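You operate a simulated robot arm through the tools that you are given. There is no shell and no other tool.

You run a simulated robot arm. Do the job below in one go: nothing can be reset, and whatever is moved stays where it is left.

Task
Gauge film sample R 257: 40 to 60 microns goes in the pass tray, anything else in scrap.
Fine: leave the gauge switch on UP and its tray out.

The check looks at the end state, three seconds after you hand in, the way a careful person would. Anything else that was tipped, shoved, dropped, spilled or broken makes it a failure.

Robot
A 7-joint arm with a two-finger parallel gripper, fixed in place. Base frame: the origin is on the floor under the middle of its stand, x ahead of it, y to its left, z up; the work surface is at about z = 0.76. Lengths are in m, angles in rad, forces in N, time in s.
With the tool pointing down near the work surface it reaches from about 0.3 to 0.7 m from the base axis. Its first joint turns from -1.152 to 1.152 rad. Payload 1.57 kg.
The TCP is the grasp point between the finger pads, 0.03 m short of the fingertips. In the tool frame z runs along the fingers and y along their closing line. Largest opening 0.11 m; finger width 0.024, thickness 0.012; the body of the gripper, 0.048 by 0.112 m, starts 0.078 m behind the TCP.
Orientation is that of the tool frame in the base frame, as [roll, pitch, yaw] about the fixed x, y, z axes, in that order (R = Rz(yaw) Ry(pitch) Rx(roll)). With the fingers straight down and closing along the base's y, the tool's x points along the base's -x, its y along +y and its z along -z.

Tools
- The arm moves only by the tool drive_tool. Its argument "steps" is a list of rows, each a list of 3 entries, a list of its own where there are three numbers: the finger opening in m, from 0 to 0.11, then the shift along the base's x, y, z in units of 25 mm (1.0 is 25 mm), then the turn, a rotation vector about the base's x, y, z in units of 6 degrees (1.0 is 6 degrees). In form: [[hand, [x, y, z], [rx, ry, rz]], ...]. A call has 1 to 20 rows; each row shifts and turns the commanded pose from where the row before left it. A call with a number of a shift or a turn outside -1 to 1 is refused whole. A row lasts 0.2 s, in which the tool goes at most 0.05 m and 0.15 rad; a call with a longer step from one row to the next is refused whole, and so is a gripper value outside its range. Where a pose cannot be reached the arm comes as near as it can. A force on the tool above 40 N (or 10 N above the force at the start of the call, whichever is more), or a blocked arm, ends the call early, and 0.2 s more pass. Each finger travels about 0.108 m/s and halts on what it meets, pressing with about 21 N; the grip force reading is that of the motor and also rises with nothing between the fingers. The clock runs only during rows and for 0.2 s after the last one: add rows that do not move to give the fingers time. It gives the time, the measured TCP pose, the force on the tool (base axes), the opening and the grip force at its end, in the units of the frame above (readings bear some noise), with the torque about the TCP (base axes, N m) and any sound that the robot's microphone picked up, and new pictures: "pictures" is both (left out), scene, wrist or none.
- Cameras (640 x 400 px; columns grow to the right, rows downward): "scene" is fixed at [0.1673, -0.3944, 1.4065]; the picture's right is [0.76, -0.65, 0.00], its down [-0.37, -0.42, -0.83] and it looks along [0.54, 0.63, -0.56] (base axes); focal length 348 px, centre (320, 200). "wrist" rides on the gripper at [0.07, 0.016, -0.141] in the tool frame; the picture's right is [-0.23, 0.97, 0.00], its down [-0.86, -0.20, -0.48] and it looks along [-0.47, -0.11, 0.88] (tool axes); focal length 222 px, centre (320, 200). There is no depth. A picture from a camera that has moved, and an enlarged one, comes with that camera's place and axes in the base frame and with its lens.
- enlarge(camera, box): a new picture of the part [left, top, right, bottom] of that camera's present view, enlarged. It takes no simulated time.
- hand_in(): hands the job in; it is judged then, once.

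Places have to be worked out from the pictures, the camera data and where the tool is seen. Open the gripper and draw the arm clear of the work before you hand the job in, unless the task says otherwise.

The tools are called as a command line: name --argument value ..., lists and objects as JSON in quotes. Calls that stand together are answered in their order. drive_tool: Moves the arm, as the interface text tells. Its arguments: {"type":"object","properties":{"steps":{"type":"array","items":{"type":"array"}},"pictures":{"type":"string","enum":["both","scene","wrist","none"]}},"required":["steps"]} The other tools are called the same way: enlarge (camera, box) takes an enlarged picture of a part of a camera's view; hand_in () hands the job in.

At the start:

```text
clock: 0.0
tool_pos: [0.3928, 0.0035, 1.2183]
tool_rot: [3.14, -0.002, -3.14]
wrist_force: [-0.5, 0.0, -0.8]
torque: [-0.02, 0.02, 0.0]
grip_width: 0.1102
finger_force: 0.1
```

scene: 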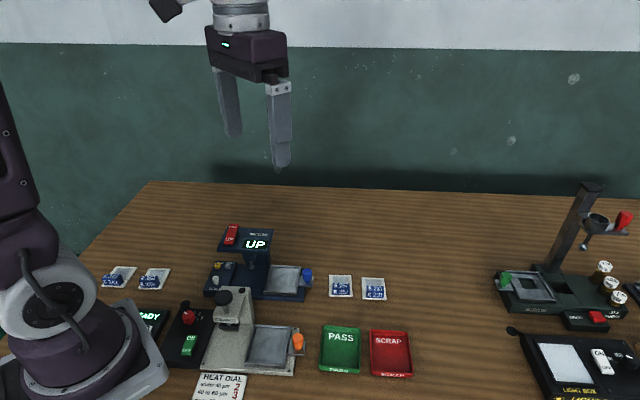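
wrist: 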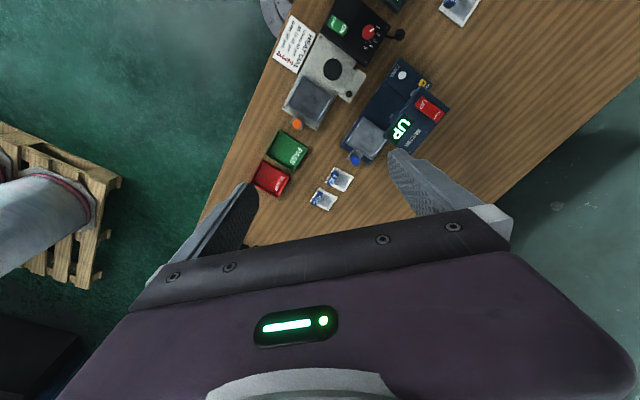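

The scene shows several instruments, four film samples and the pass/scrap trays. I'll enlarge the parts to read the labels.

enlarge --camera "scene" --box '[190, 210, 320, 310]'

enlarge --camera "scene" --box '[90, 250, 190, 310]'

enlarge --camera "scene" --box '[310, 260, 410, 320]'

enlarge --camera "scene" --box '[130, 280, 310, 400]'

enlarge --camera "scene" --box '[480, 170, 640, 400]'

```text
4.00 times, centred on (255, 260) of scene
camera zoom: at [0.1673, -0.3944, 1.4065], right [0.76, -0.65, 0.0], down [-0.37, -0.42, -0.83], along [0.54, 0.63, -0.56], focal length 1392 px, centre (580, -40)
```

zoom: 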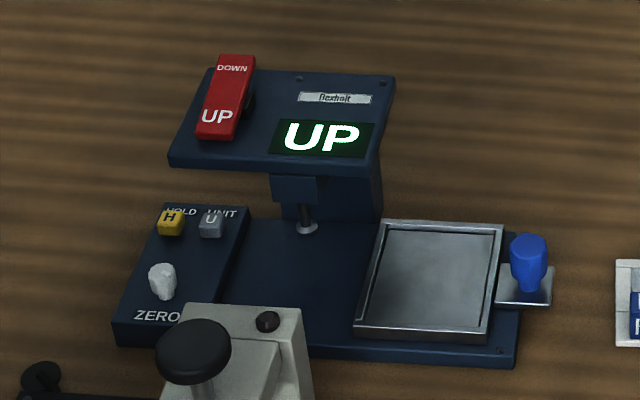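

```text
6.40 times, centred on (140, 280) of scene
camera zoom: at [0.1673, -0.3944, 1.4065], right [0.76, -0.65, 0.0], down [-0.37, -0.42, -0.83], along [0.54, 0.63, -0.56], focal length 2227 px, centre (1472, -312)
```

zoom: 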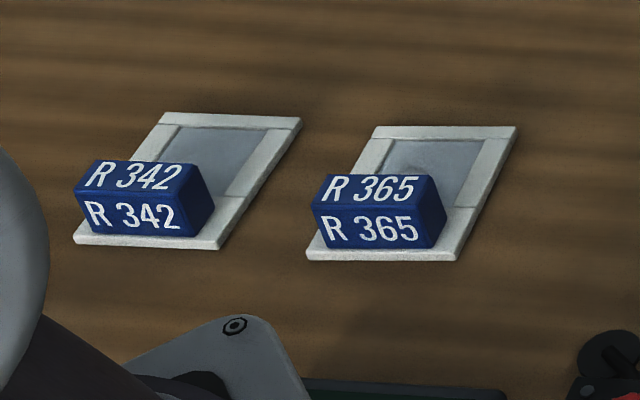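

```text
6.40 times, centred on (360, 290) of scene
camera zoom: at [0.1673, -0.3944, 1.4065], right [0.76, -0.65, 0.0], down [-0.37, -0.42, -0.83], along [0.54, 0.63, -0.56], focal length 2227 px, centre (64, -376)
```

zoom: 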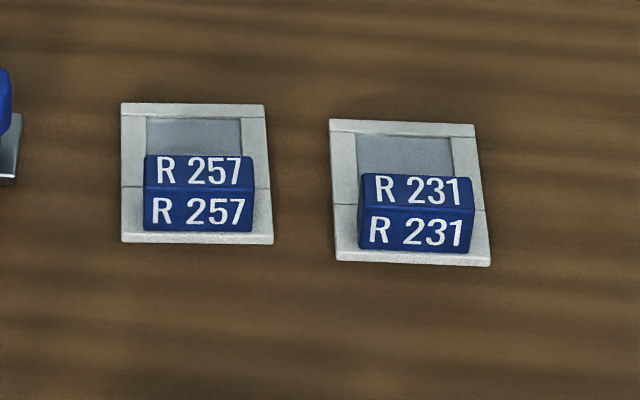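

```text
3.33 times, centred on (220, 340) of scene
camera zoom: at [0.1673, -0.3944, 1.4065], right [0.76, -0.65, 0.0], down [-0.37, -0.42, -0.83], along [0.54, 0.63, -0.56], focal length 1160 px, centre (653, -267)
```

zoom: 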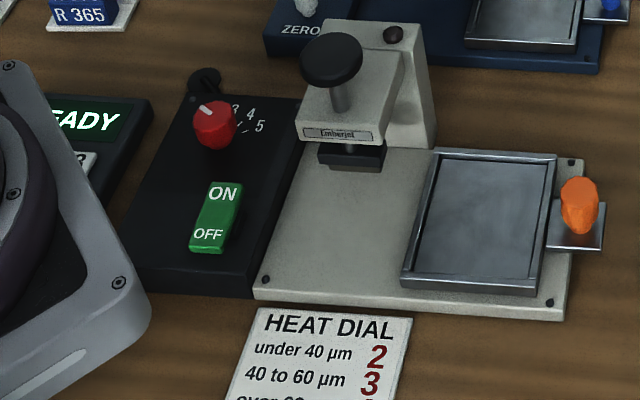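

```text
1.74 times, centred on (560, 285) of scene
camera zoom: at [0.1673, -0.3944, 1.4065], right [0.76, -0.65, 0.0], down [-0.37, -0.42, -0.83], along [0.54, 0.63, -0.56], focal length 605 px, centre (-97, 52)
```

zoom: 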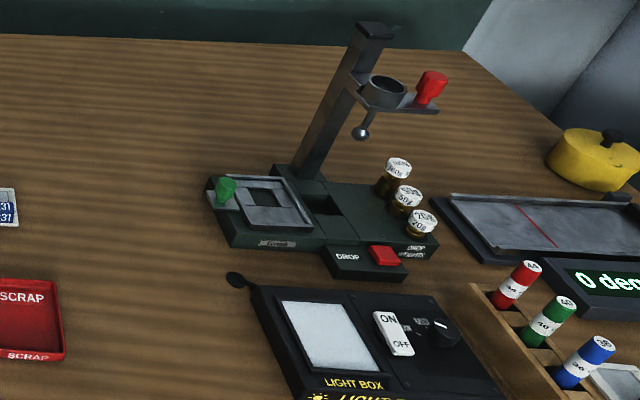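

R 257 is the left card of the right-hand pair, at about (0.57, 0.02). The Bexholt gauge runs along roughly −45°, with its tray near (0.50, 0.08). I'll move lower and turn 45° so the gripper lines up with the gauge and card, then look with the wrist camera.

drive_tool --steps '[[0.11, [0.5, 0.1, -0.9], [0, 0, 0.94]], [0.11, [0.5, 0.1, -0.9], [0, 0, 0.94]], [0.11, [0.5, 0.1, -0.9], [0, 0, 0.94]], [0.11, [0.5, 0.1, -0.9], [0, 0, 0.94]], [0.11, [0.5, 0.1, -0.9], [0, 0, 0.94]], [0.11, [0.5, 0.1, -0.9], [0, 0, 0.94]], [0.11, [0.5, 0.1, -0.9], [0, 0, 0.94]], [0.11, [0.5, 0.1, -0.9], [0, 0, 0.92]]]'

```text
clock: 1.8
tool_pos: [0.4924, 0.024, 1.0371]
tool_rot: [3.14, 0.001, -2.353]
wrist_force: [0.0, 0.4, -0.7]
torque: [0.01, 0.04, -0.02]
grip_width: 0.11
finger_force: 0.2
camera wrist: at [0.4316, -0.0143, 1.1785], right [-0.53, 0.85, 0.0], down [0.74, 0.47, 0.48], along [0.41, 0.25, -0.88], focal length 222 px, centre (320, 200)
```

scene: 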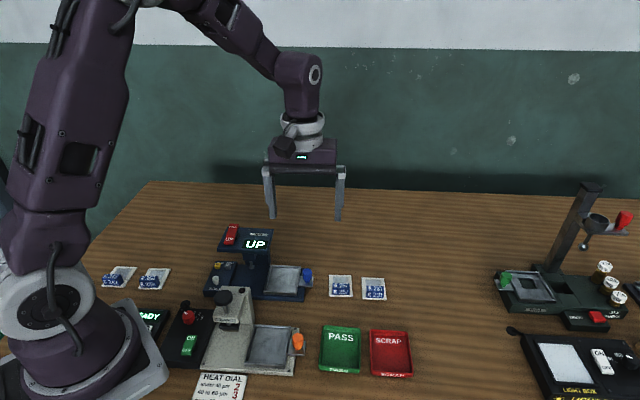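
wrist: 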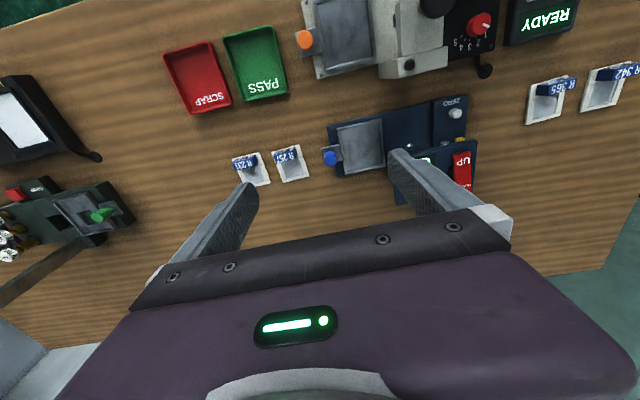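

The pose was reached. I'll enlarge the wrist view around the card and the gauge to locate them.

enlarge --camera "wrist" --box '[220, 90, 400, 200]'

enlarge --camera "wrist" --box '[320, 80, 500, 210]'

enlarge --camera "wrist" --box '[150, 10, 310, 130]'

enlarge --camera "scene" --box '[200, 215, 330, 310]'

```text
3.56 times, centred on (310, 145) of wrist
camera zoom: at [0.4316, -0.0143, 1.1785], right [-0.53, 0.85, 0.0], down [0.74, 0.47, 0.48], along [0.41, 0.25, -0.88], focal length 790 px, centre (356, 396)
```

zoom: 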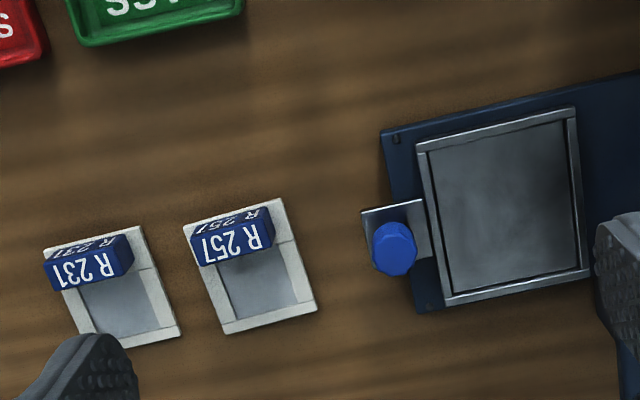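

```text
3.08 times, centred on (410, 145) of wrist
camera zoom: at [0.4316, -0.0143, 1.1785], right [-0.53, 0.85, 0.0], down [0.74, 0.47, 0.48], along [0.41, 0.25, -0.88], focal length 684 px, centre (43, 369)
```

zoom: 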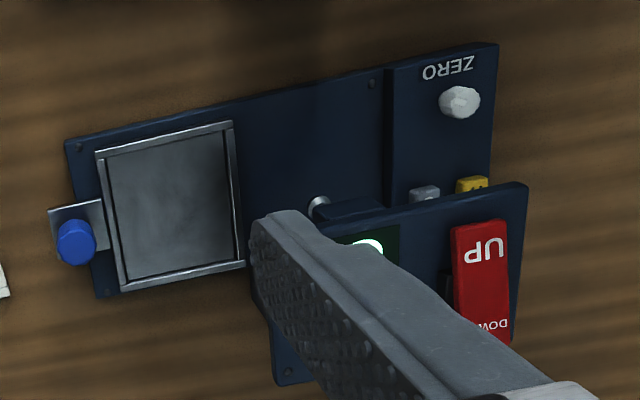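

```text
3.33 times, centred on (230, 70) of wrist
camera zoom: at [0.4316, -0.0143, 1.1785], right [-0.53, 0.85, 0.0], down [0.74, 0.47, 0.48], along [0.41, 0.25, -0.88], focal length 740 px, centre (620, 633)
```

zoom: 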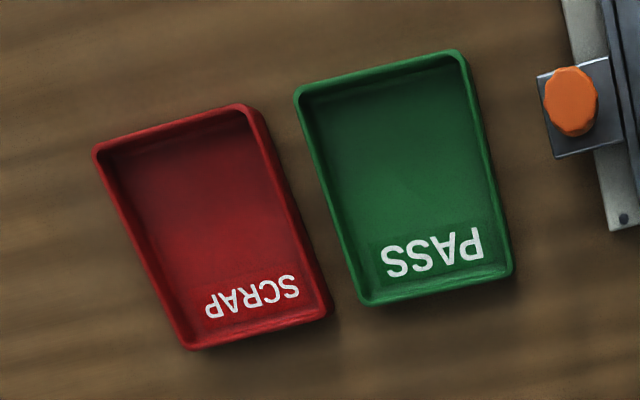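

```text
4.21 times, centred on (265, 262) of scene
camera zoom: at [0.1673, -0.3944, 1.4065], right [0.76, -0.65, 0.0], down [-0.37, -0.42, -0.83], along [0.54, 0.63, -0.56], focal length 1465 px, centre (552, -63)
```

zoom: 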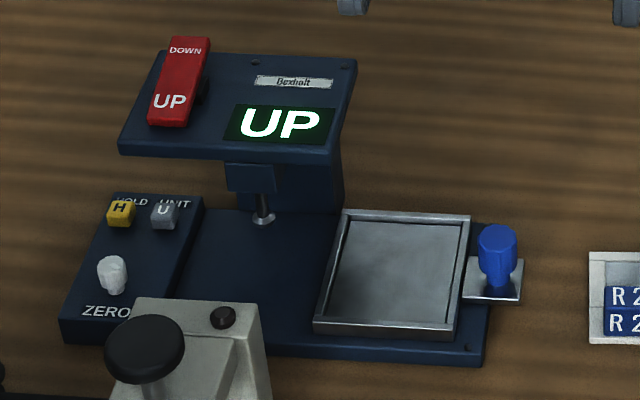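

The card centre is at about (0.586, 0.016), with its block at about (0.571, 0.001). The gauge tray is near (0.484, 0.107), and its axis is about 45°. I'll turn −87° so the fingers close across the block's thickness, clear of the gauge head later on, and move above the block.

drive_tool --steps '[[0.11, [0.197, -0.058, -0.33], [0, 0, -0.908]], [0.11, [0.197, -0.058, -0.33], [0, 0, -0.908]], [0.11, [0.197, -0.058, -0.33], [0, 0, -0.908]], [0.1, [0.197, -0.058, -0.33], [0, 0, -0.908]], [0.1, [0.197, -0.058, -0.33], [0, 0, -0.908]], [0.1, [0.197, -0.058, -0.33], [0, 0, -0.908]], [0.09, [0.197, -0.058, -0.33], [0, 0, -0.908]], [0.08, [0.197, -0.058, -0.33], [0, 0, -0.908]], [0.07, [0.197, -0.058, -0.33], [0, 0, -0.908]], [0.06, [0.197, -0.058, -0.33], [0, 0, -0.908]], [0.05, [0.197, -0.058, -0.33], [0, 0, -0.908]], [0.05, [0.197, -0.058, -0.33], [0, 0, -0.908]], [0.05, [0.197, -0.058, -0.33], [0, 0, -0.908]], [0.05, [0.197, -0.058, -0.33], [0, 0, -0.908]], [0.05, [0.197, -0.058, -0.33], [0, 0, -0.908]], [0.05, [0.197, -0.058, -0.33], [0, 0, -0.908]]]'

```text
clock: 5.2
tool_pos: [0.5695, 0.0001, 0.9082]
tool_rot: [3.141, 0.0, 2.406]
wrist_force: [-0.2, 0.1, 0.9]
torque: [0.02, -0.02, -0.02]
grip_width: 0.05
finger_force: 0.0
camera wrist: at [0.5292, 0.0586, 1.0482], right [0.82, 0.57, 0.0], down [0.5, -0.72, 0.48], along [0.27, -0.39, -0.88], focal length 222 px, centre (320, 200)
```

scene: 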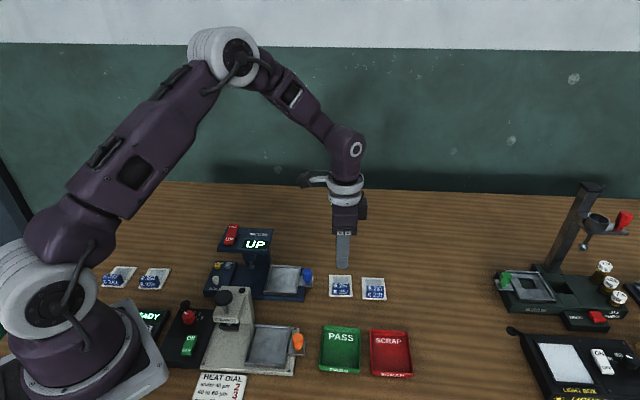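
wrist: 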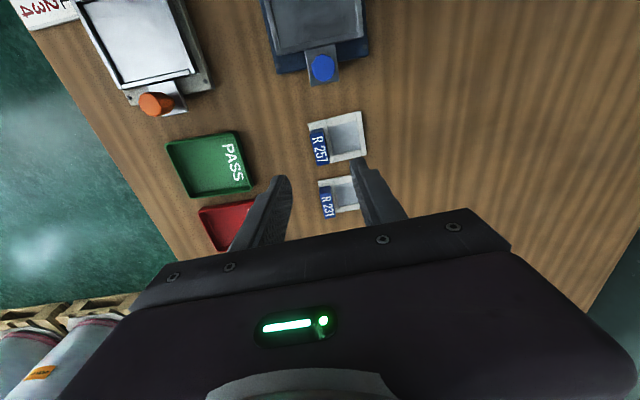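

The gripper is above the block. I'll enlarge the wrist view to refine the positions of the card, knob and tray.

enlarge --camera "wrist" --box '[280, 90, 400, 230]'

enlarge --camera "wrist" --box '[250, 0, 400, 100]'

enlarge --camera "scene" --box '[310, 210, 410, 320]'

```text
2.86 times, centred on (340, 160) of wrist
camera zoom: at [0.5292, 0.0586, 1.0482], right [0.82, 0.57, 0.0], down [0.5, -0.72, 0.48], along [0.27, -0.39, -0.88], focal length 635 px, centre (263, 314)
```

zoom: 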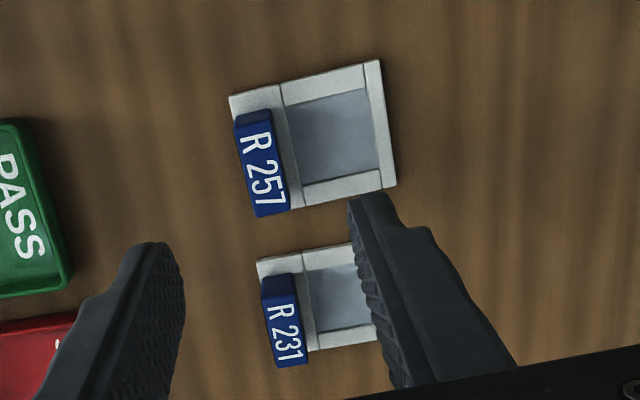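

```text
4.00 times, centred on (325, 50) of wrist
camera zoom: at [0.5292, 0.0586, 1.0482], right [0.82, 0.57, 0.0], down [0.5, -0.72, 0.48], along [0.27, -0.39, -0.88], focal length 888 px, centre (300, 800)
```

zoom: 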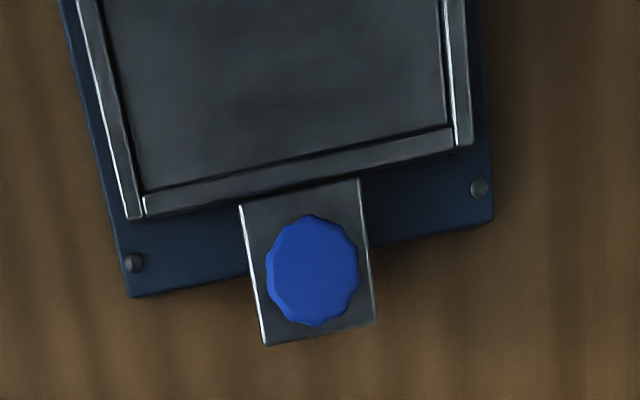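

```text
3.64 times, centred on (360, 265) of scene
camera zoom: at [0.1673, -0.3944, 1.4065], right [0.76, -0.65, 0.0], down [-0.37, -0.42, -0.83], along [0.54, 0.63, -0.56], focal length 1265 px, centre (174, -36)
```

zoom: 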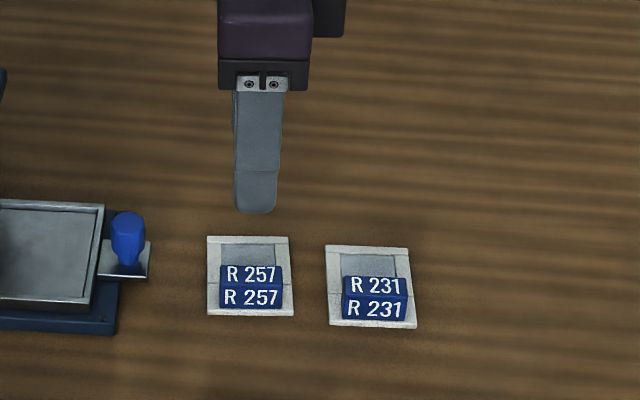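

The views agree that the knob top is at about (0.526, 0.068, 0.81), the tray centre is at (0.485, 0.109), and the gauge axes are at 45°. Before loading the sample I'll check the gauge's zero with an empty tray. I'm moving the closed fingers to the outer side of the blue knob, ready to push the tray in.

drive_tool --steps '[[0, [-0.37, 0.85, 0], [0, 0, -0.24]], [0, [-0.37, 0.85, 0], [0, 0, -0.24]], [0, [0, 0, -0.85], [0, 0, 0]], [0, [0, 0, -0.85], [0, 0, 0]], [0, [0, 0, -0.85], [0, 0, 0]], [0, [0, 0, -0.85], [0, 0, 0]], [0, [0, 0, 0], [0, 0, 0]]]'

```text
clock: 6.8
tool_pos: [0.5503, 0.0426, 0.8235]
tool_rot: [3.141, 0.0, 2.355]
wrist_force: [-0.4, 1.0, 0.2]
torque: [0.02, 0.0, -0.01]
grip_width: 0.0
finger_force: 20.7
camera wrist: at [0.5139, 0.1032, 0.9638], right [0.85, 0.53, 0.0], down [0.46, -0.75, 0.48], along [0.25, -0.41, -0.88], focal length 222 px, centre (320, 200)
```

scene: 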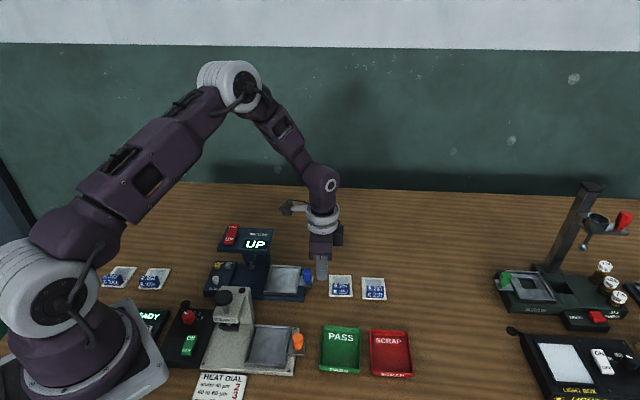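
wrist: 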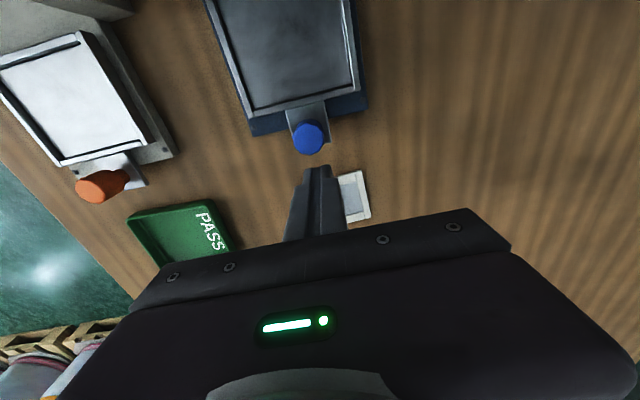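

enlarge --camera "scene" --box '[260, 230, 380, 310]'

enlarge --camera "wrist" --box '[250, 70, 400, 220]'

```text
5.00 times, centred on (320, 270) of scene
camera zoom: at [0.1673, -0.3944, 1.4065], right [0.76, -0.65, 0.0], down [-0.37, -0.42, -0.83], along [0.54, 0.63, -0.56], focal length 1740 px, centre (320, -150)
```

zoom: 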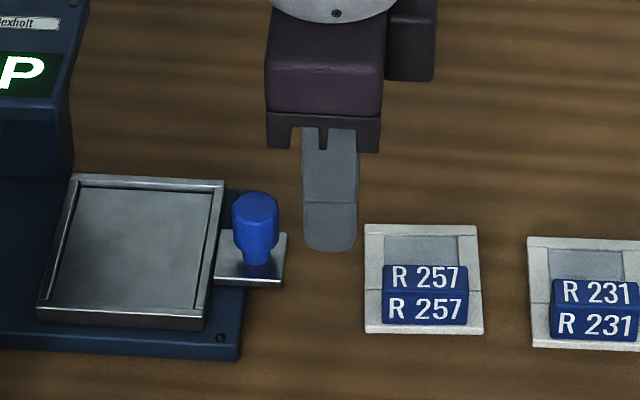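

```text
2.67 times, centred on (325, 145) of wrist
camera zoom: at [0.5139, 0.1032, 0.9638], right [0.85, 0.53, 0.0], down [0.46, -0.75, 0.48], along [0.25, -0.41, -0.88], focal length 592 px, centre (307, 347)
```

zoom: 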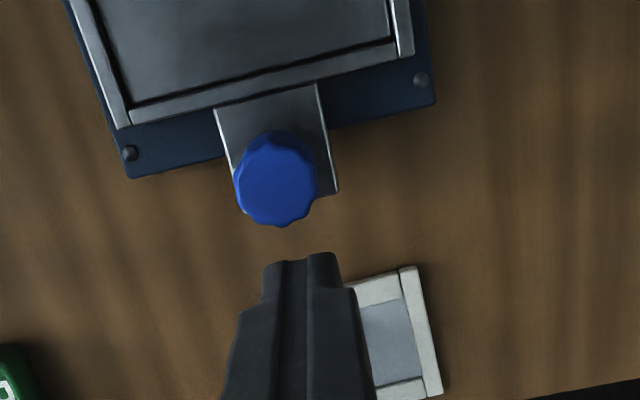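

The fingertips are in line with the knob, with about 12 mm of gap. I'm pushing slowly in the −e1 direction (−x, +y).

drive_tool --steps '[[0, [-0.2, 0.2, 0], [0, 0, 0]], [0, [-0.2, 0.2, 0], [0, 0, 0]], [0, [-0.2, 0.2, 0], [0, 0, 0]], [0, [-0.2, 0.2, 0], [0, 0, 0]], [0, [-0.2, 0.2, 0], [0, 0, 0]], [0, [-0.2, 0.2, 0], [0, 0, 0]], [0, [-0.2, 0.2, 0], [0, 0, 0]], [0, [-0.2, 0.2, 0], [0, 0, 0]]]'

```text
clock: 8.6
tool_pos: [0.5115, 0.0817, 0.8223]
tool_rot: [-3.141, 0.0, 2.355]
wrist_force: [0.1, -0.2, -0.1]
torque: [-0.02, -0.03, 0.0]
grip_width: 0.0001
finger_force: 21.2
camera wrist: at [0.4743, 0.1416, 0.9624], right [0.85, 0.53, 0.0], down [0.46, -0.75, 0.48], along [0.25, -0.41, -0.88], focal length 222 px, centre (320, 200)
```

scene: 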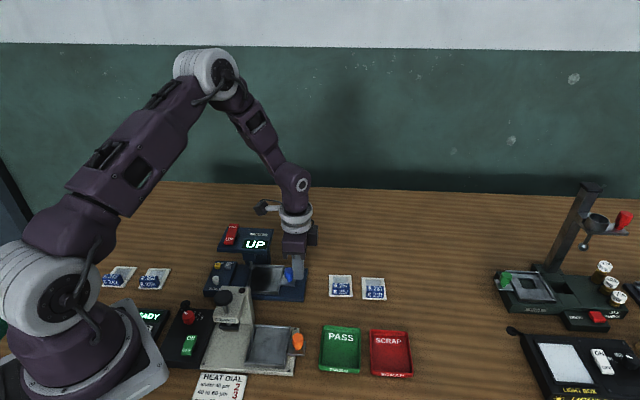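
wrist: 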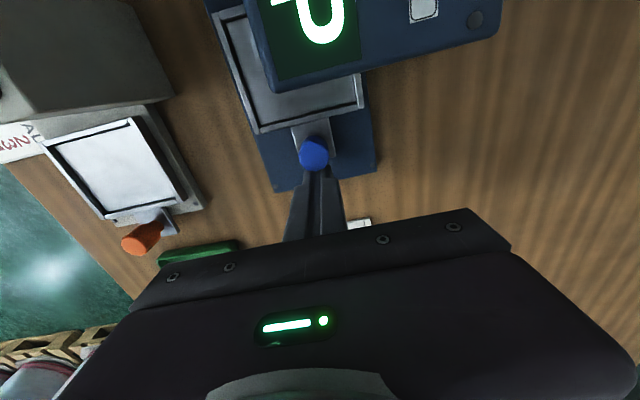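

The tray slides in freely with no force and the gauge stays put. I'm continuing the push toward the end stop.

drive_tool --steps '[[0, [-0.17, 0.17, 0], [0, 0, 0]], [0, [-0.17, 0.17, 0], [0, 0, 0]], [0, [-0.17, 0.17, 0], [0, 0, 0]], [0, [-0.17, 0.17, 0], [0, 0, 0]], [0, [-0.12, 0.12, 0], [0, 0, 0]]]'

```text
clock: 9.8
tool_pos: [0.4919, 0.1017, 0.8239]
tool_rot: [-3.141, 0.0, 2.356]
wrist_force: [0.6, 0.8, -0.7]
torque: [-0.02, 0.01, -0.02]
grip_width: 0.0001
finger_force: 20.9
camera wrist: at [0.4544, 0.1617, 0.9639], right [0.85, 0.53, 0.0], down [0.46, -0.75, 0.48], along [0.25, -0.41, -0.88], focal length 222 px, centre (320, 200)
```

scene: 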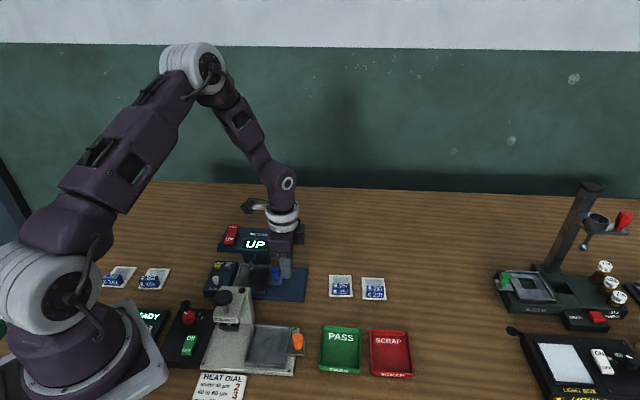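
wrist: 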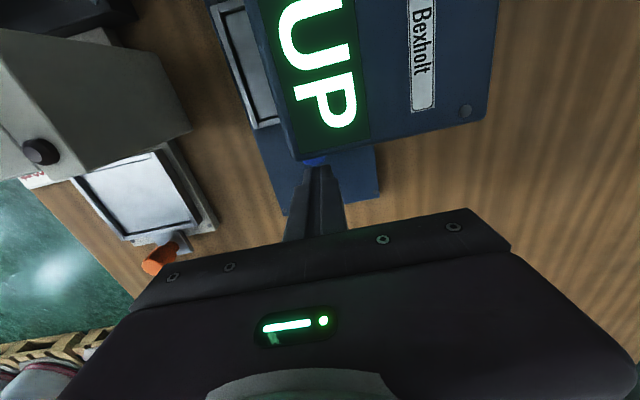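

The tray has gone in about 70 mm with still no resistance. I'll go on in small steps toward the stop.

drive_tool --steps '[[0, [-0.08, 0.08, 0], [0, 0, 0]], [0, [-0.08, 0.08, 0], [0, 0, 0]], [0, [-0.08, 0.08, 0], [0, 0, 0]], [0, [-0.08, 0.08, 0], [0, 0, 0]]]'

enlarge --camera "scene" --box '[200, 215, 330, 310]'

```text
clock: 10.9
tool_pos: [0.489, 0.1048, 0.8232]
tool_rot: [3.137, 0.014, 2.35]
wrist_force: [3.9, -5.7, -0.4]
torque: [-0.18, -0.12, 0.02]
grip_width: 0.0002
finger_force: 20.9
stopped in row 4: the force on the tool passed its limit at 42 N (the readings are from after the stop); the commanded pose is now the measured one
camera wrist: at [0.4499, 0.1663, 0.9625], right [0.85, 0.52, 0.01], down [0.45, -0.74, 0.49], along [0.26, -0.41, -0.87], focal length 222 px, centre (320, 200)
```

scene: 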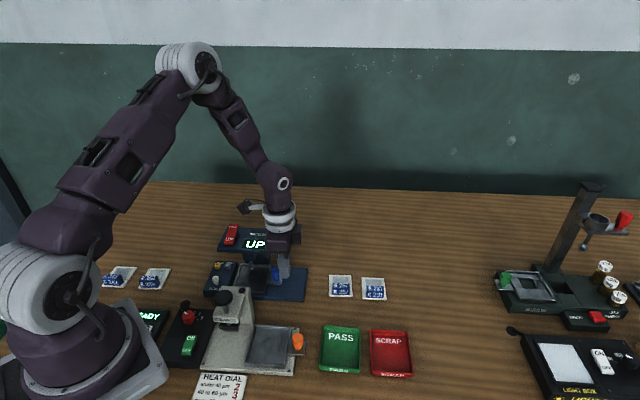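
wrist: 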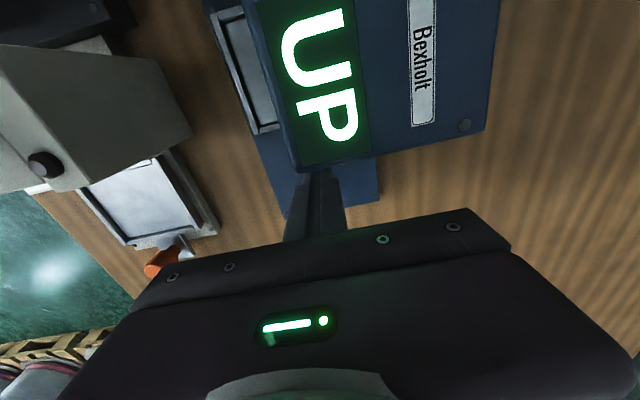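

```text
4.21 times, centred on (265, 262) of scene
camera zoom: at [0.1674, -0.3945, 1.4065], right [0.76, -0.65, 0.0], down [-0.37, -0.42, -0.83], along [0.54, 0.63, -0.56], focal length 1465 px, centre (552, -63)
```

zoom: 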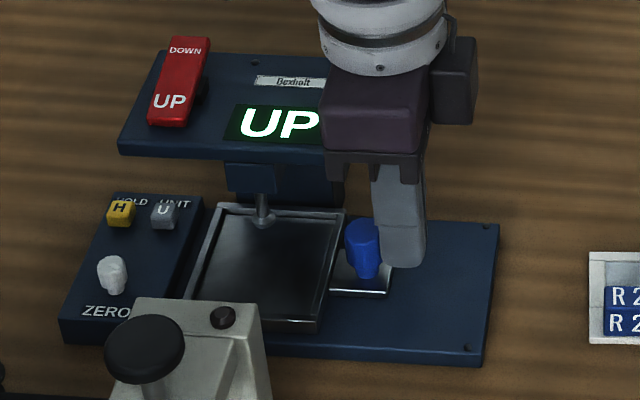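

The tray is fully in against its stop and the gauge has not moved. I'll back off the knob, lift, and look closely at the rocker switch.

drive_tool --steps '[[0, [0.3, -0.3, 0], [0, 0, 0]], [0, [0.4, -0.4, 0.2], [0, 0, 0]], [0, [0, 0, 1], [0, 0, 0]], [0, [0, 0, 1], [0, 0, 0]], [0, [0, 0, 1], [0, 0, 0]], [0, [0, 0, 1], [0, 0, 0]], [0, [0, 0, 1], [0, 0, 0]], [0, [-0.2, 0.5, 0.5], [0, 0, 0]], [0, [-0.8, 0.8, 0], [0, 0, 0]], [0, [-0.8, 0.8, 0], [0, 0, 0]], [0, [-0.8, 0.8, 0], [0, 0, 0]]]'

enlarge --camera "scene" --box '[205, 215, 285, 265]'

```text
clock: 13.3
tool_pos: [0.4407, 0.1614, 0.9646]
tool_rot: [3.139, 0.011, 2.351]
wrist_force: [0.4, 0.2, -0.6]
torque: [-0.02, -0.05, -0.02]
grip_width: 0.0
finger_force: 21.0
camera wrist: at [0.402, 0.2227, 1.1051], right [0.85, 0.52, 0.01], down [0.46, -0.75, 0.49], along [0.26, -0.41, -0.87], focal length 222 px, centre (320, 200)
```

scene: 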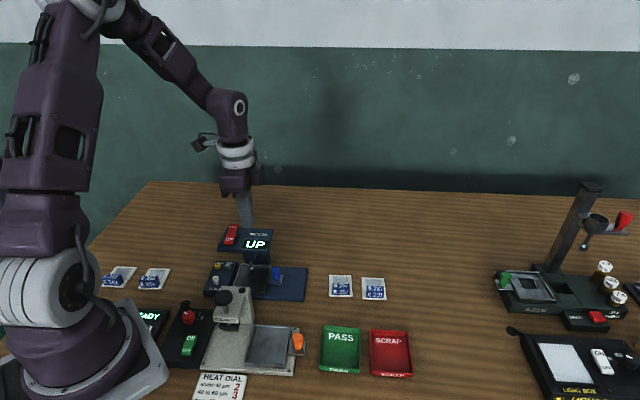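
wrist: 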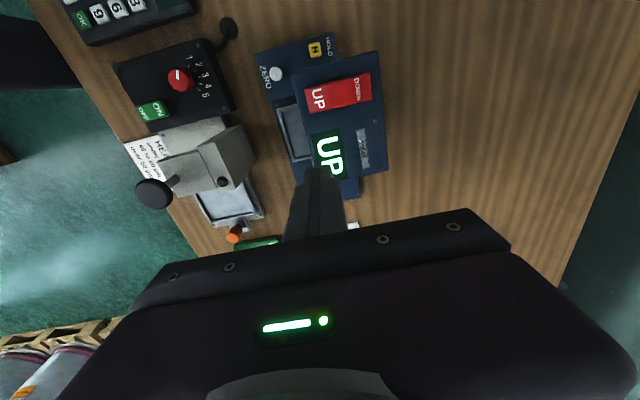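

```text
8.00 times, centred on (245, 240) of scene
camera zoom: at [0.1673, -0.3944, 1.4065], right [0.76, -0.65, 0.0], down [-0.37, -0.42, -0.83], along [0.54, 0.63, -0.56], focal length 2784 px, centre (920, -120)
```

zoom: 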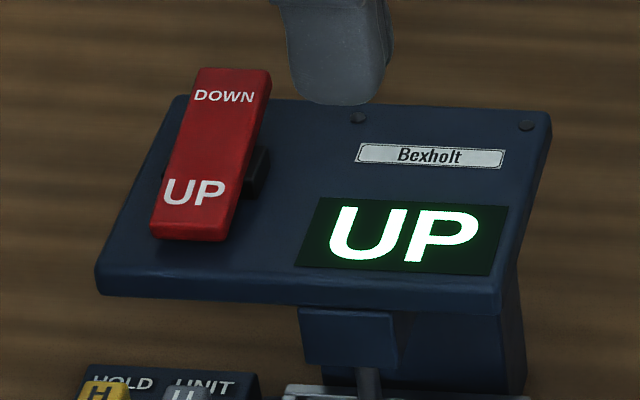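

The rocker's DOWN end, toward the back, sits raised, so that is the end to press. I'll enlarge the wrist view to locate it.

enlarge --camera "wrist" --box '[250, 30, 400, 210]'

enlarge --camera "scene" --box '[210, 180, 270, 250]'

```text
2.22 times, centred on (325, 120) of wrist
camera zoom: at [0.402, 0.2227, 1.1051], right [0.85, 0.52, 0.01], down [0.46, -0.75, 0.49], along [0.26, -0.41, -0.87], focal length 494 px, centre (309, 378)
```

zoom: 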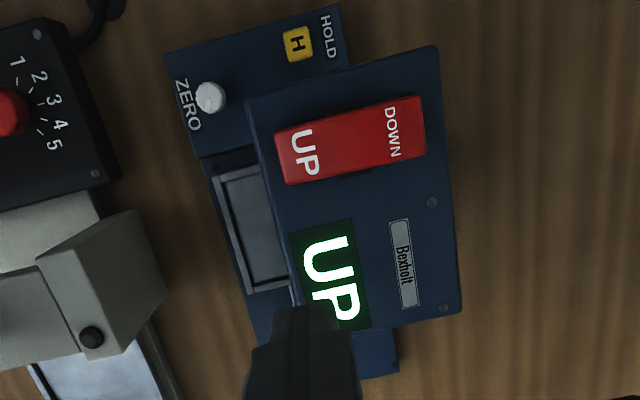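

```text
5.71 times, centred on (240, 215) of scene
camera zoom: at [0.1673, -0.3944, 1.4065], right [0.76, -0.65, 0.0], down [-0.37, -0.42, -0.83], along [0.54, 0.63, -0.56], focal length 1988 px, centre (777, 114)
```

zoom: 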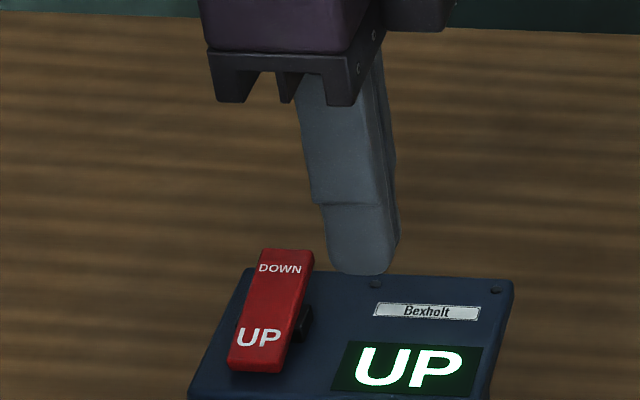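

The rocker's DOWN end top is at about (0.4425, 0.241, 0.893), so I'll press about 10 mm inboard of it at (0.4355, 0.2337). I'm moving above that point, squaring up the tool's slight tilt, and pressing slowly.

drive_tool --steps '[[0, [-0.07, 0.965, 0], [0.058, 0.092, 0.05]], [0, [-0.07, 0.965, 0], [0, 0, 0]], [0, [-0.07, 0.965, 0], [0, 0, 0]], [0, [0, 0, -0.7], [0, 0, 0]], [0, [0, 0, -0.6], [0, 0, 0]], [0, [0, 0, 0], [0, 0, 0]]]'

enlarge --camera "scene" --box '[205, 205, 285, 265]'

```text
clock: 14.7
tool_pos: [0.4342, 0.2344, 0.9325]
tool_rot: [-3.141, 0.0, 2.358]
wrist_force: [-0.5, 0.1, 0.8]
torque: [-0.01, 0.0, -0.03]
grip_width: 0.0
finger_force: 20.7
camera wrist: at [0.3973, 0.2938, 1.0727], right [0.85, 0.53, 0.0], down [0.46, -0.75, 0.48], along [0.25, -0.41, -0.88], focal length 222 px, centre (320, 200)
```

scene: 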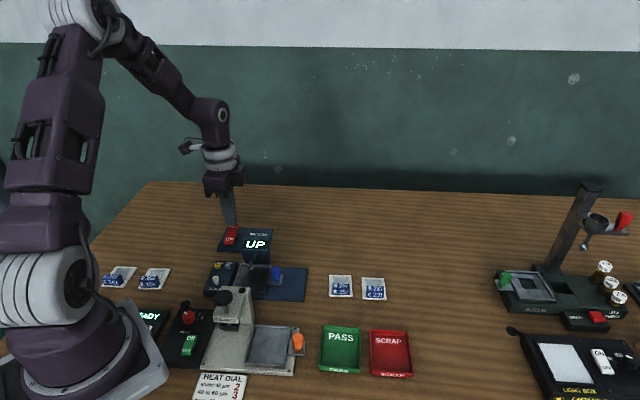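
wrist: 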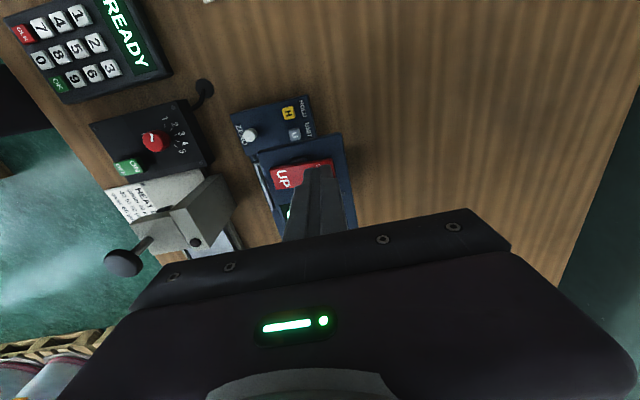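

```text
6.67 times, centred on (245, 235) of scene
camera zoom: at [0.1673, -0.3944, 1.4065], right [0.76, -0.65, 0.0], down [-0.37, -0.42, -0.83], along [0.54, 0.63, -0.56], focal length 2320 px, centre (820, -33)
```

zoom: 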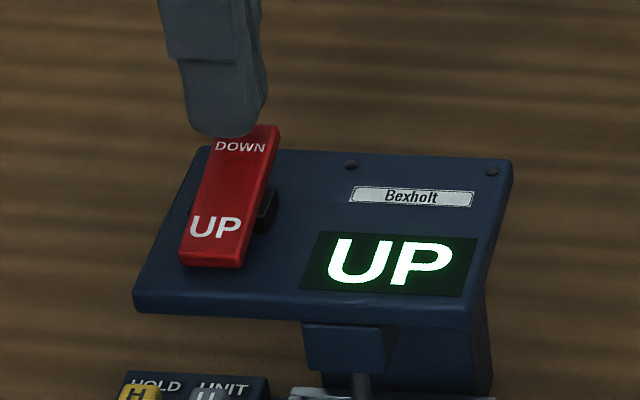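

The fingertip hovers above the DOWN end, about 4 mm to the left of its centre line. I'm shifting slightly in +e1 and pressing down in small steps.

drive_tool --steps '[[0, [0.12, -0.12, -0.2], [0, 0, 0]], [0, [0, 0, -0.12], [0, 0, 0]], [0, [0, 0, -0.12], [0, 0, 0]], [0, [0, 0, -0.12], [0, 0, 0]], [0, [0, 0, -0.12], [0, 0, 0]], [0, [0, 0, -0.12], [0, 0, 0]]]'

enlarge --camera "scene" --box '[205, 205, 285, 265]'

```text
clock: 16.1
tool_pos: [0.4387, 0.2319, 0.9153]
tool_rot: [3.137, 0.001, 2.357]
wrist_force: [-2.6, -3.4, 12.5]
torque: [-0.17, 0.2, 0.0]
grip_width: 0.0
finger_force: 20.7
stopped in row 6: the force on the tool passed its limit at 48 N (the readings are from after the stop); the commanded pose is now the measured one
camera wrist: at [0.4005, 0.291, 1.0566], right [0.85, 0.53, 0.0], down [0.46, -0.75, 0.48], along [0.26, -0.4, -0.88], focal length 222 px, centre (320, 200)
```

scene: 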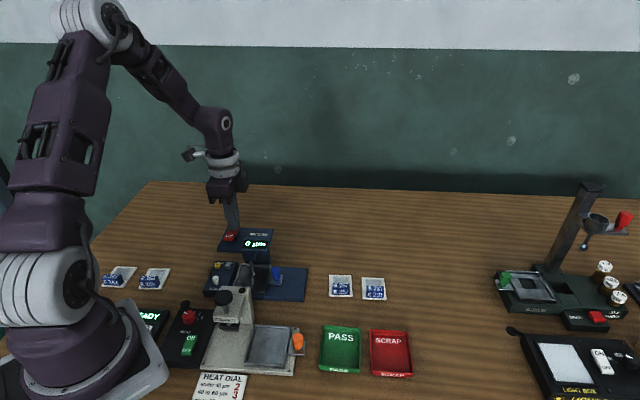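
wrist: 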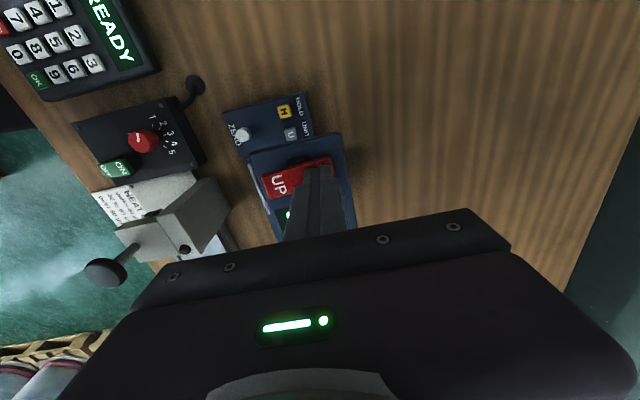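

```text
6.67 times, centred on (245, 235) of scene
camera zoom: at [0.167, -0.3946, 1.4065], right [0.76, -0.65, 0.0], down [-0.37, -0.42, -0.83], along [0.54, 0.63, -0.56], focal length 2320 px, centre (820, -33)
```

zoom: 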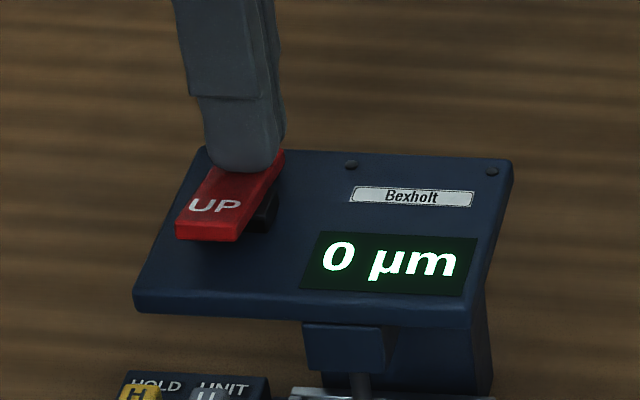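

The switch flipped and the empty gauge reads 0 µm, so the zero is good and the unit is microns. I'll lift off and confirm the reading is steady with the foot down.

drive_tool --steps '[[0, [0, 0, 0.6], [0.04, 0, 0]], [0, [0, 0, 0.6], [0, 0, 0]], [0, [0, 0, 0], [0, 0, 0]]]' --pictures "scene"

enlarge --camera "scene" --box '[200, 205, 320, 310]'

```text
clock: 16.9
tool_pos: [0.4394, 0.2299, 0.9474]
tool_rot: [3.133, -0.005, 2.358]
wrist_force: [-0.2, -0.3, 0.0]
torque: [0.02, 0.02, 0.0]
grip_width: 0.0
finger_force: 20.9
```

scene: 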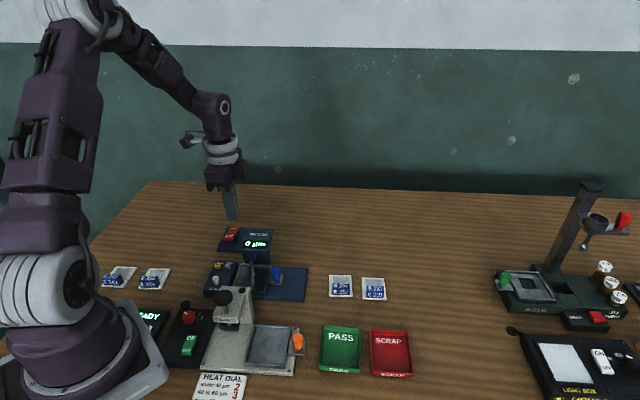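

```text
3.81 times, centred on (260, 258) of scene
camera zoom: at [0.1673, -0.3944, 1.4065], right [0.76, -0.65, 0.0], down [-0.37, -0.42, -0.83], along [0.54, 0.63, -0.56], focal length 1326 px, centre (549, -19)
```

zoom: 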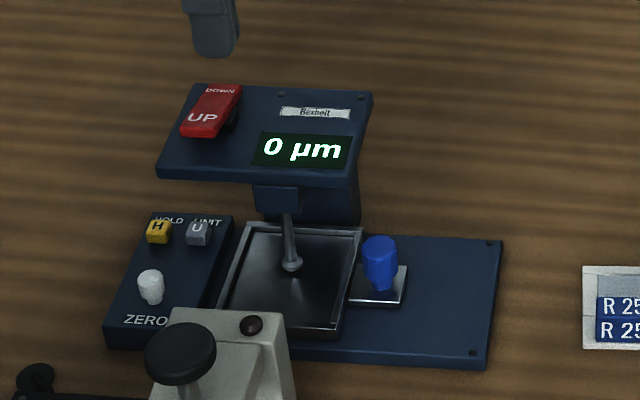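

It reads a steady 0 µm with the foot down at about the tray's centre. Now I'll set the switch back to UP by pressing the rocker's front (UP) end at about (0.4115, 0.2055).

drive_tool --steps '[[0, [-0.558, -0.488, 0], [-0.09, 0.024, 0]], [0, [-0.558, -0.488, 0], [0, 0, 0]], [0, [0, 0, -0.5], [0, 0, 0]], [0, [0, 0, -0.3], [0, 0, 0]], [0, [0, 0, -0.12], [0, 0, 0]], [0, [0, 0, -0.12], [0, 0, 0]], [0, [0, 0, -0.12], [0, 0, 0]], [0, [0, 0, -0.12], [0, 0, 0]], [0, [0, 0, -0.12], [0, 0, 0]]]' --pictures "scene"

enlarge --camera "scene" --box '[200, 205, 320, 310]'

```text
clock: 18.8
tool_pos: [0.4102, 0.2065, 0.9162]
tool_rot: [-3.141, 0.002, 2.356]
wrist_force: [-6.2, -2.9, 17.3]
torque: [0.02, 0.07, 0.02]
grip_width: 0.0001
finger_force: 21.0
stopped in row 9: the force on the tool passed its limit at 52 N (the readings are from after the stop); the commanded pose is now the measured one
```

scene: 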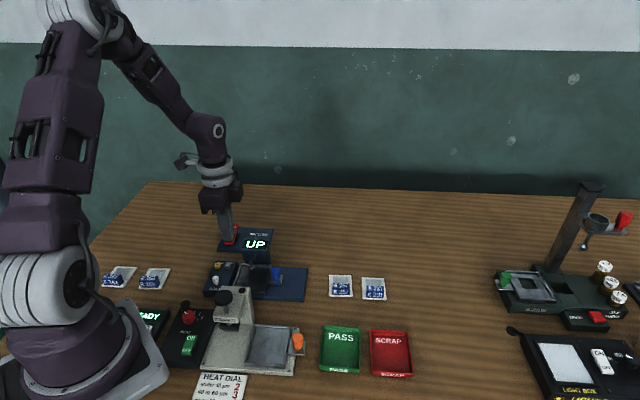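

```text
3.81 times, centred on (260, 258) of scene
camera zoom: at [0.1669, -0.3946, 1.4065], right [0.76, -0.65, 0.0], down [-0.36, -0.42, -0.83], along [0.54, 0.63, -0.56], focal length 1326 px, centre (549, -19)
```

zoom: 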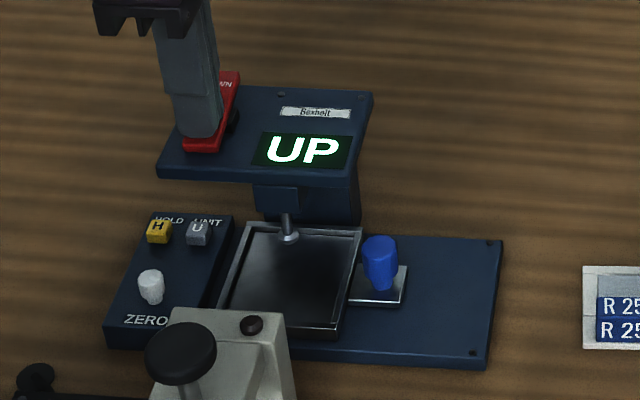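

The switch shows UP and the foot is raised. Next I'll pull the tray back out by gripping its knob, now at about (0.474, 0.122). I'll approach from the outside with a 10° outward tilt so the fingers clear the head plate.

drive_tool --steps '[[0, [0, 0, 0.7], [0, 0, 0]], [0, [0, 0, 0.7], [0, 0, 0]], [0.045, [0.668, -0.835, 0], [0.236, 0.236, 0]], [0.045, [0.668, -0.835, 0], [0.236, 0.236, 0]], [0.045, [0.668, -0.835, 0], [0.236, 0.236, 0]], [0.045, [0.668, -0.835, 0], [0.236, 0.236, 0]], [0.045, [0.668, -0.835, 0], [0.236, 0.236, 0]], [0.045, [0, 0, -0.8], [0, 0, 0]], [0.045, [0, 0, -0.8], [0, 0, 0]], [0.045, [0, 0, -0.8], [0, 0, 0]], [0.045, [0, 0, -0.8], [0, 0, 0]], [0.045, [0, 0, -0.8], [0, 0, 0]]]'

enlarge --camera "scene" --box '[230, 215, 350, 310]'

enlarge --camera "wrist" --box '[220, 50, 420, 240]'

```text
clock: 21.4
tool_pos: [0.4937, 0.1021, 0.8497]
tool_rot: [3.141, -0.174, 2.358]
wrist_force: [-0.3, 0.0, -0.2]
torque: [-0.01, 0.01, -0.04]
grip_width: 0.0451
finger_force: 0.0
camera wrist: at [0.4745, 0.1448, 1.0007], right [0.85, 0.53, -0.04], down [0.51, -0.79, 0.32], along [0.14, -0.29, -0.95], focal length 222 px, centre (320, 200)
```

scene: 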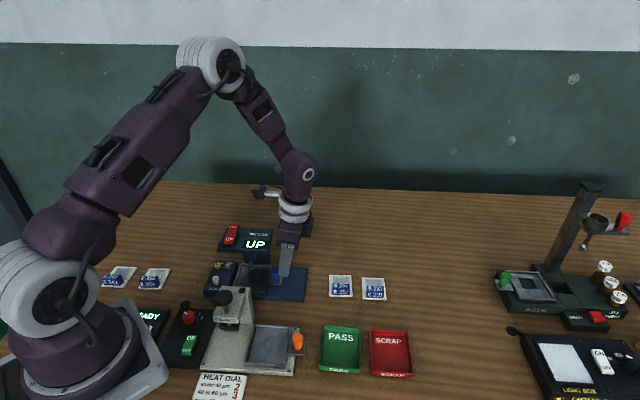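
wrist: 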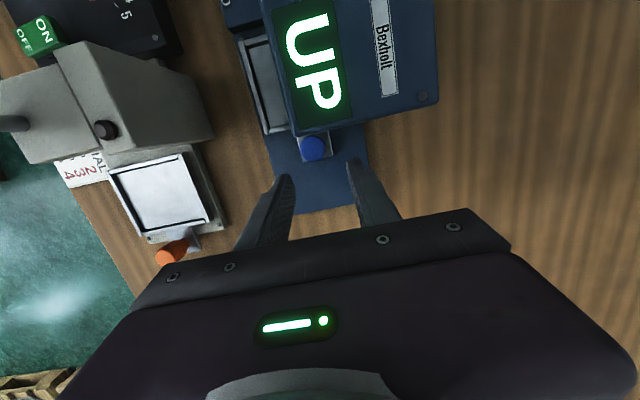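

```text
4.21 times, centred on (290, 262) of scene
camera zoom: at [0.1673, -0.3944, 1.4065], right [0.76, -0.65, 0.0], down [-0.37, -0.42, -0.83], along [0.54, 0.63, -0.56], focal length 1465 px, centre (446, -63)
```

zoom: 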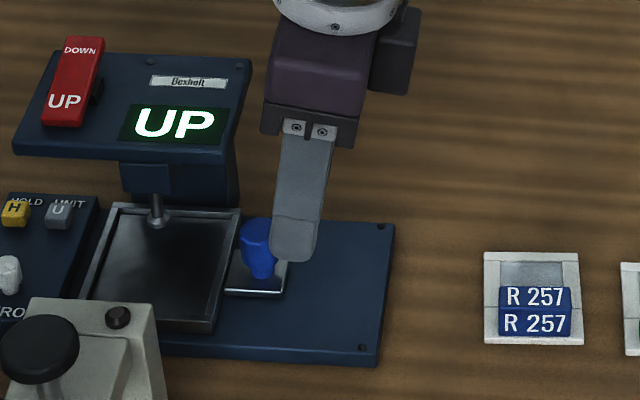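

```text
2.11 times, centred on (320, 145) of wrist
camera zoom: at [0.4745, 0.1448, 1.0007], right [0.85, 0.53, -0.04], down [0.51, -0.79, 0.32], along [0.14, -0.29, -0.95], focal length 468 px, centre (320, 316)
```

zoom: 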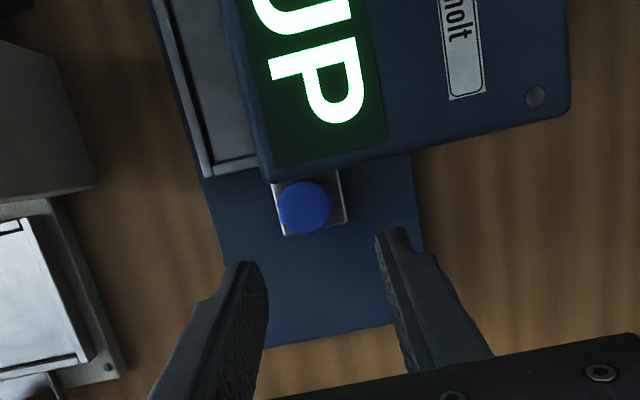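

The wrist view confirms the knob is at (0.473, 0.1225), centred between the fingers, and the head plate's edge will stay clear. I'm descending, sliding in around the knob and closing on it.

drive_tool --steps '[[0.045, [0, 0, -0.555], [0, 0, 0]], [0.045, [0, 0, -0.555], [0, 0, 0]], [0.045, [-0.2, 0.2, 0], [0, 0, 0]], [0.045, [-0.2, 0.2, 0], [0, 0, 0]], [0.045, [-0.2, 0.2, 0], [0, 0, 0]], [0.01, [0, 0, 0], [0, 0, 0]], [0.005, [0, 0, 0], [0, 0, 0]], [0.005, [0, 0, 0], [0, 0, 0]]]'

enlarge --camera "scene" --box '[230, 215, 350, 310]'

enlarge --camera "wrist" --box '[220, 50, 420, 240]'

```text
clock: 23.2
tool_pos: [0.4782, 0.1169, 0.8216]
tool_rot: [-3.139, -0.175, 2.356]
wrist_force: [-6.3, -7.0, 2.9]
torque: [-0.27, 0.17, 0.07]
grip_width: 0.0211
finger_force: 34.5
camera wrist: at [0.4588, 0.1587, 0.9721], right [0.85, 0.53, -0.04], down [0.51, -0.79, 0.32], along [0.14, -0.29, -0.95], focal length 222 px, centre (320, 200)
```

scene: 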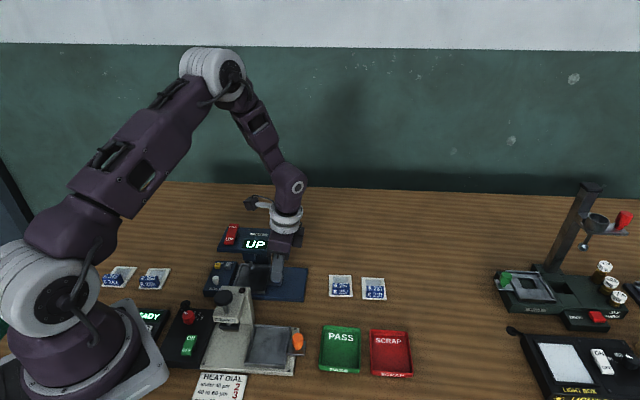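
wrist: 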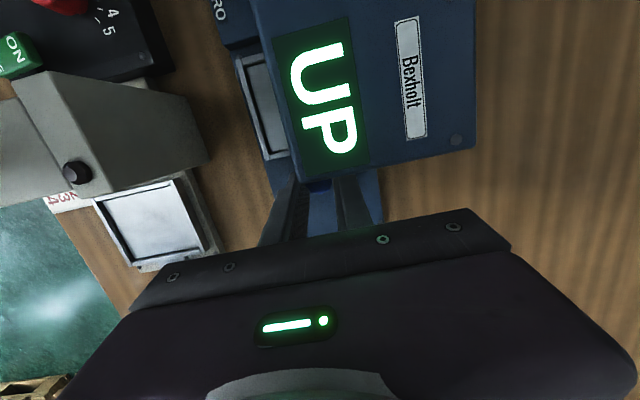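

```text
4.21 times, centred on (290, 262) of scene
camera zoom: at [0.1671, -0.3946, 1.4065], right [0.76, -0.65, 0.0], down [-0.37, -0.42, -0.83], along [0.54, 0.63, -0.56], focal length 1465 px, centre (446, -63)
```

zoom: 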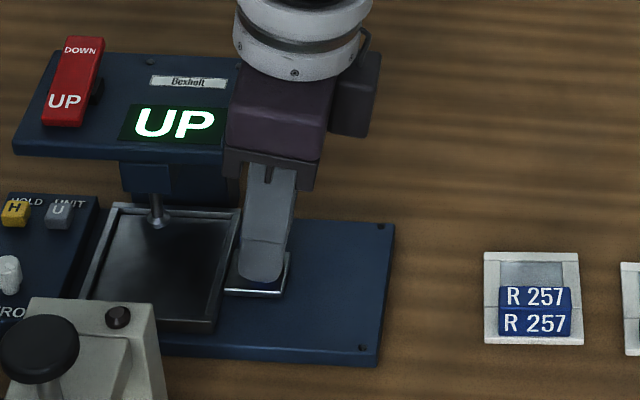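

```text
2.11 times, centred on (320, 145) of wrist
camera zoom: at [0.4588, 0.1587, 0.9721], right [0.85, 0.53, -0.04], down [0.51, -0.79, 0.32], along [0.14, -0.29, -0.95], focal length 468 px, centre (320, 316)
```

zoom: 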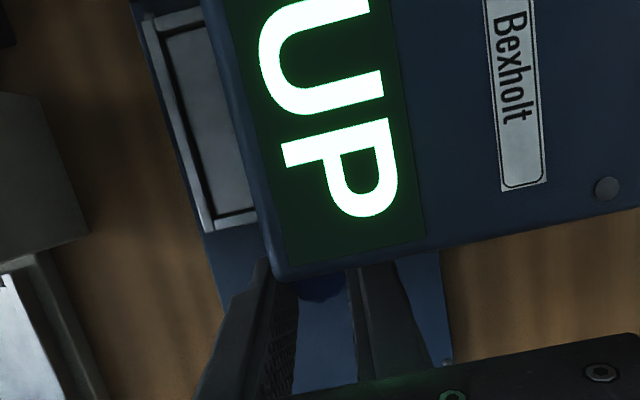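

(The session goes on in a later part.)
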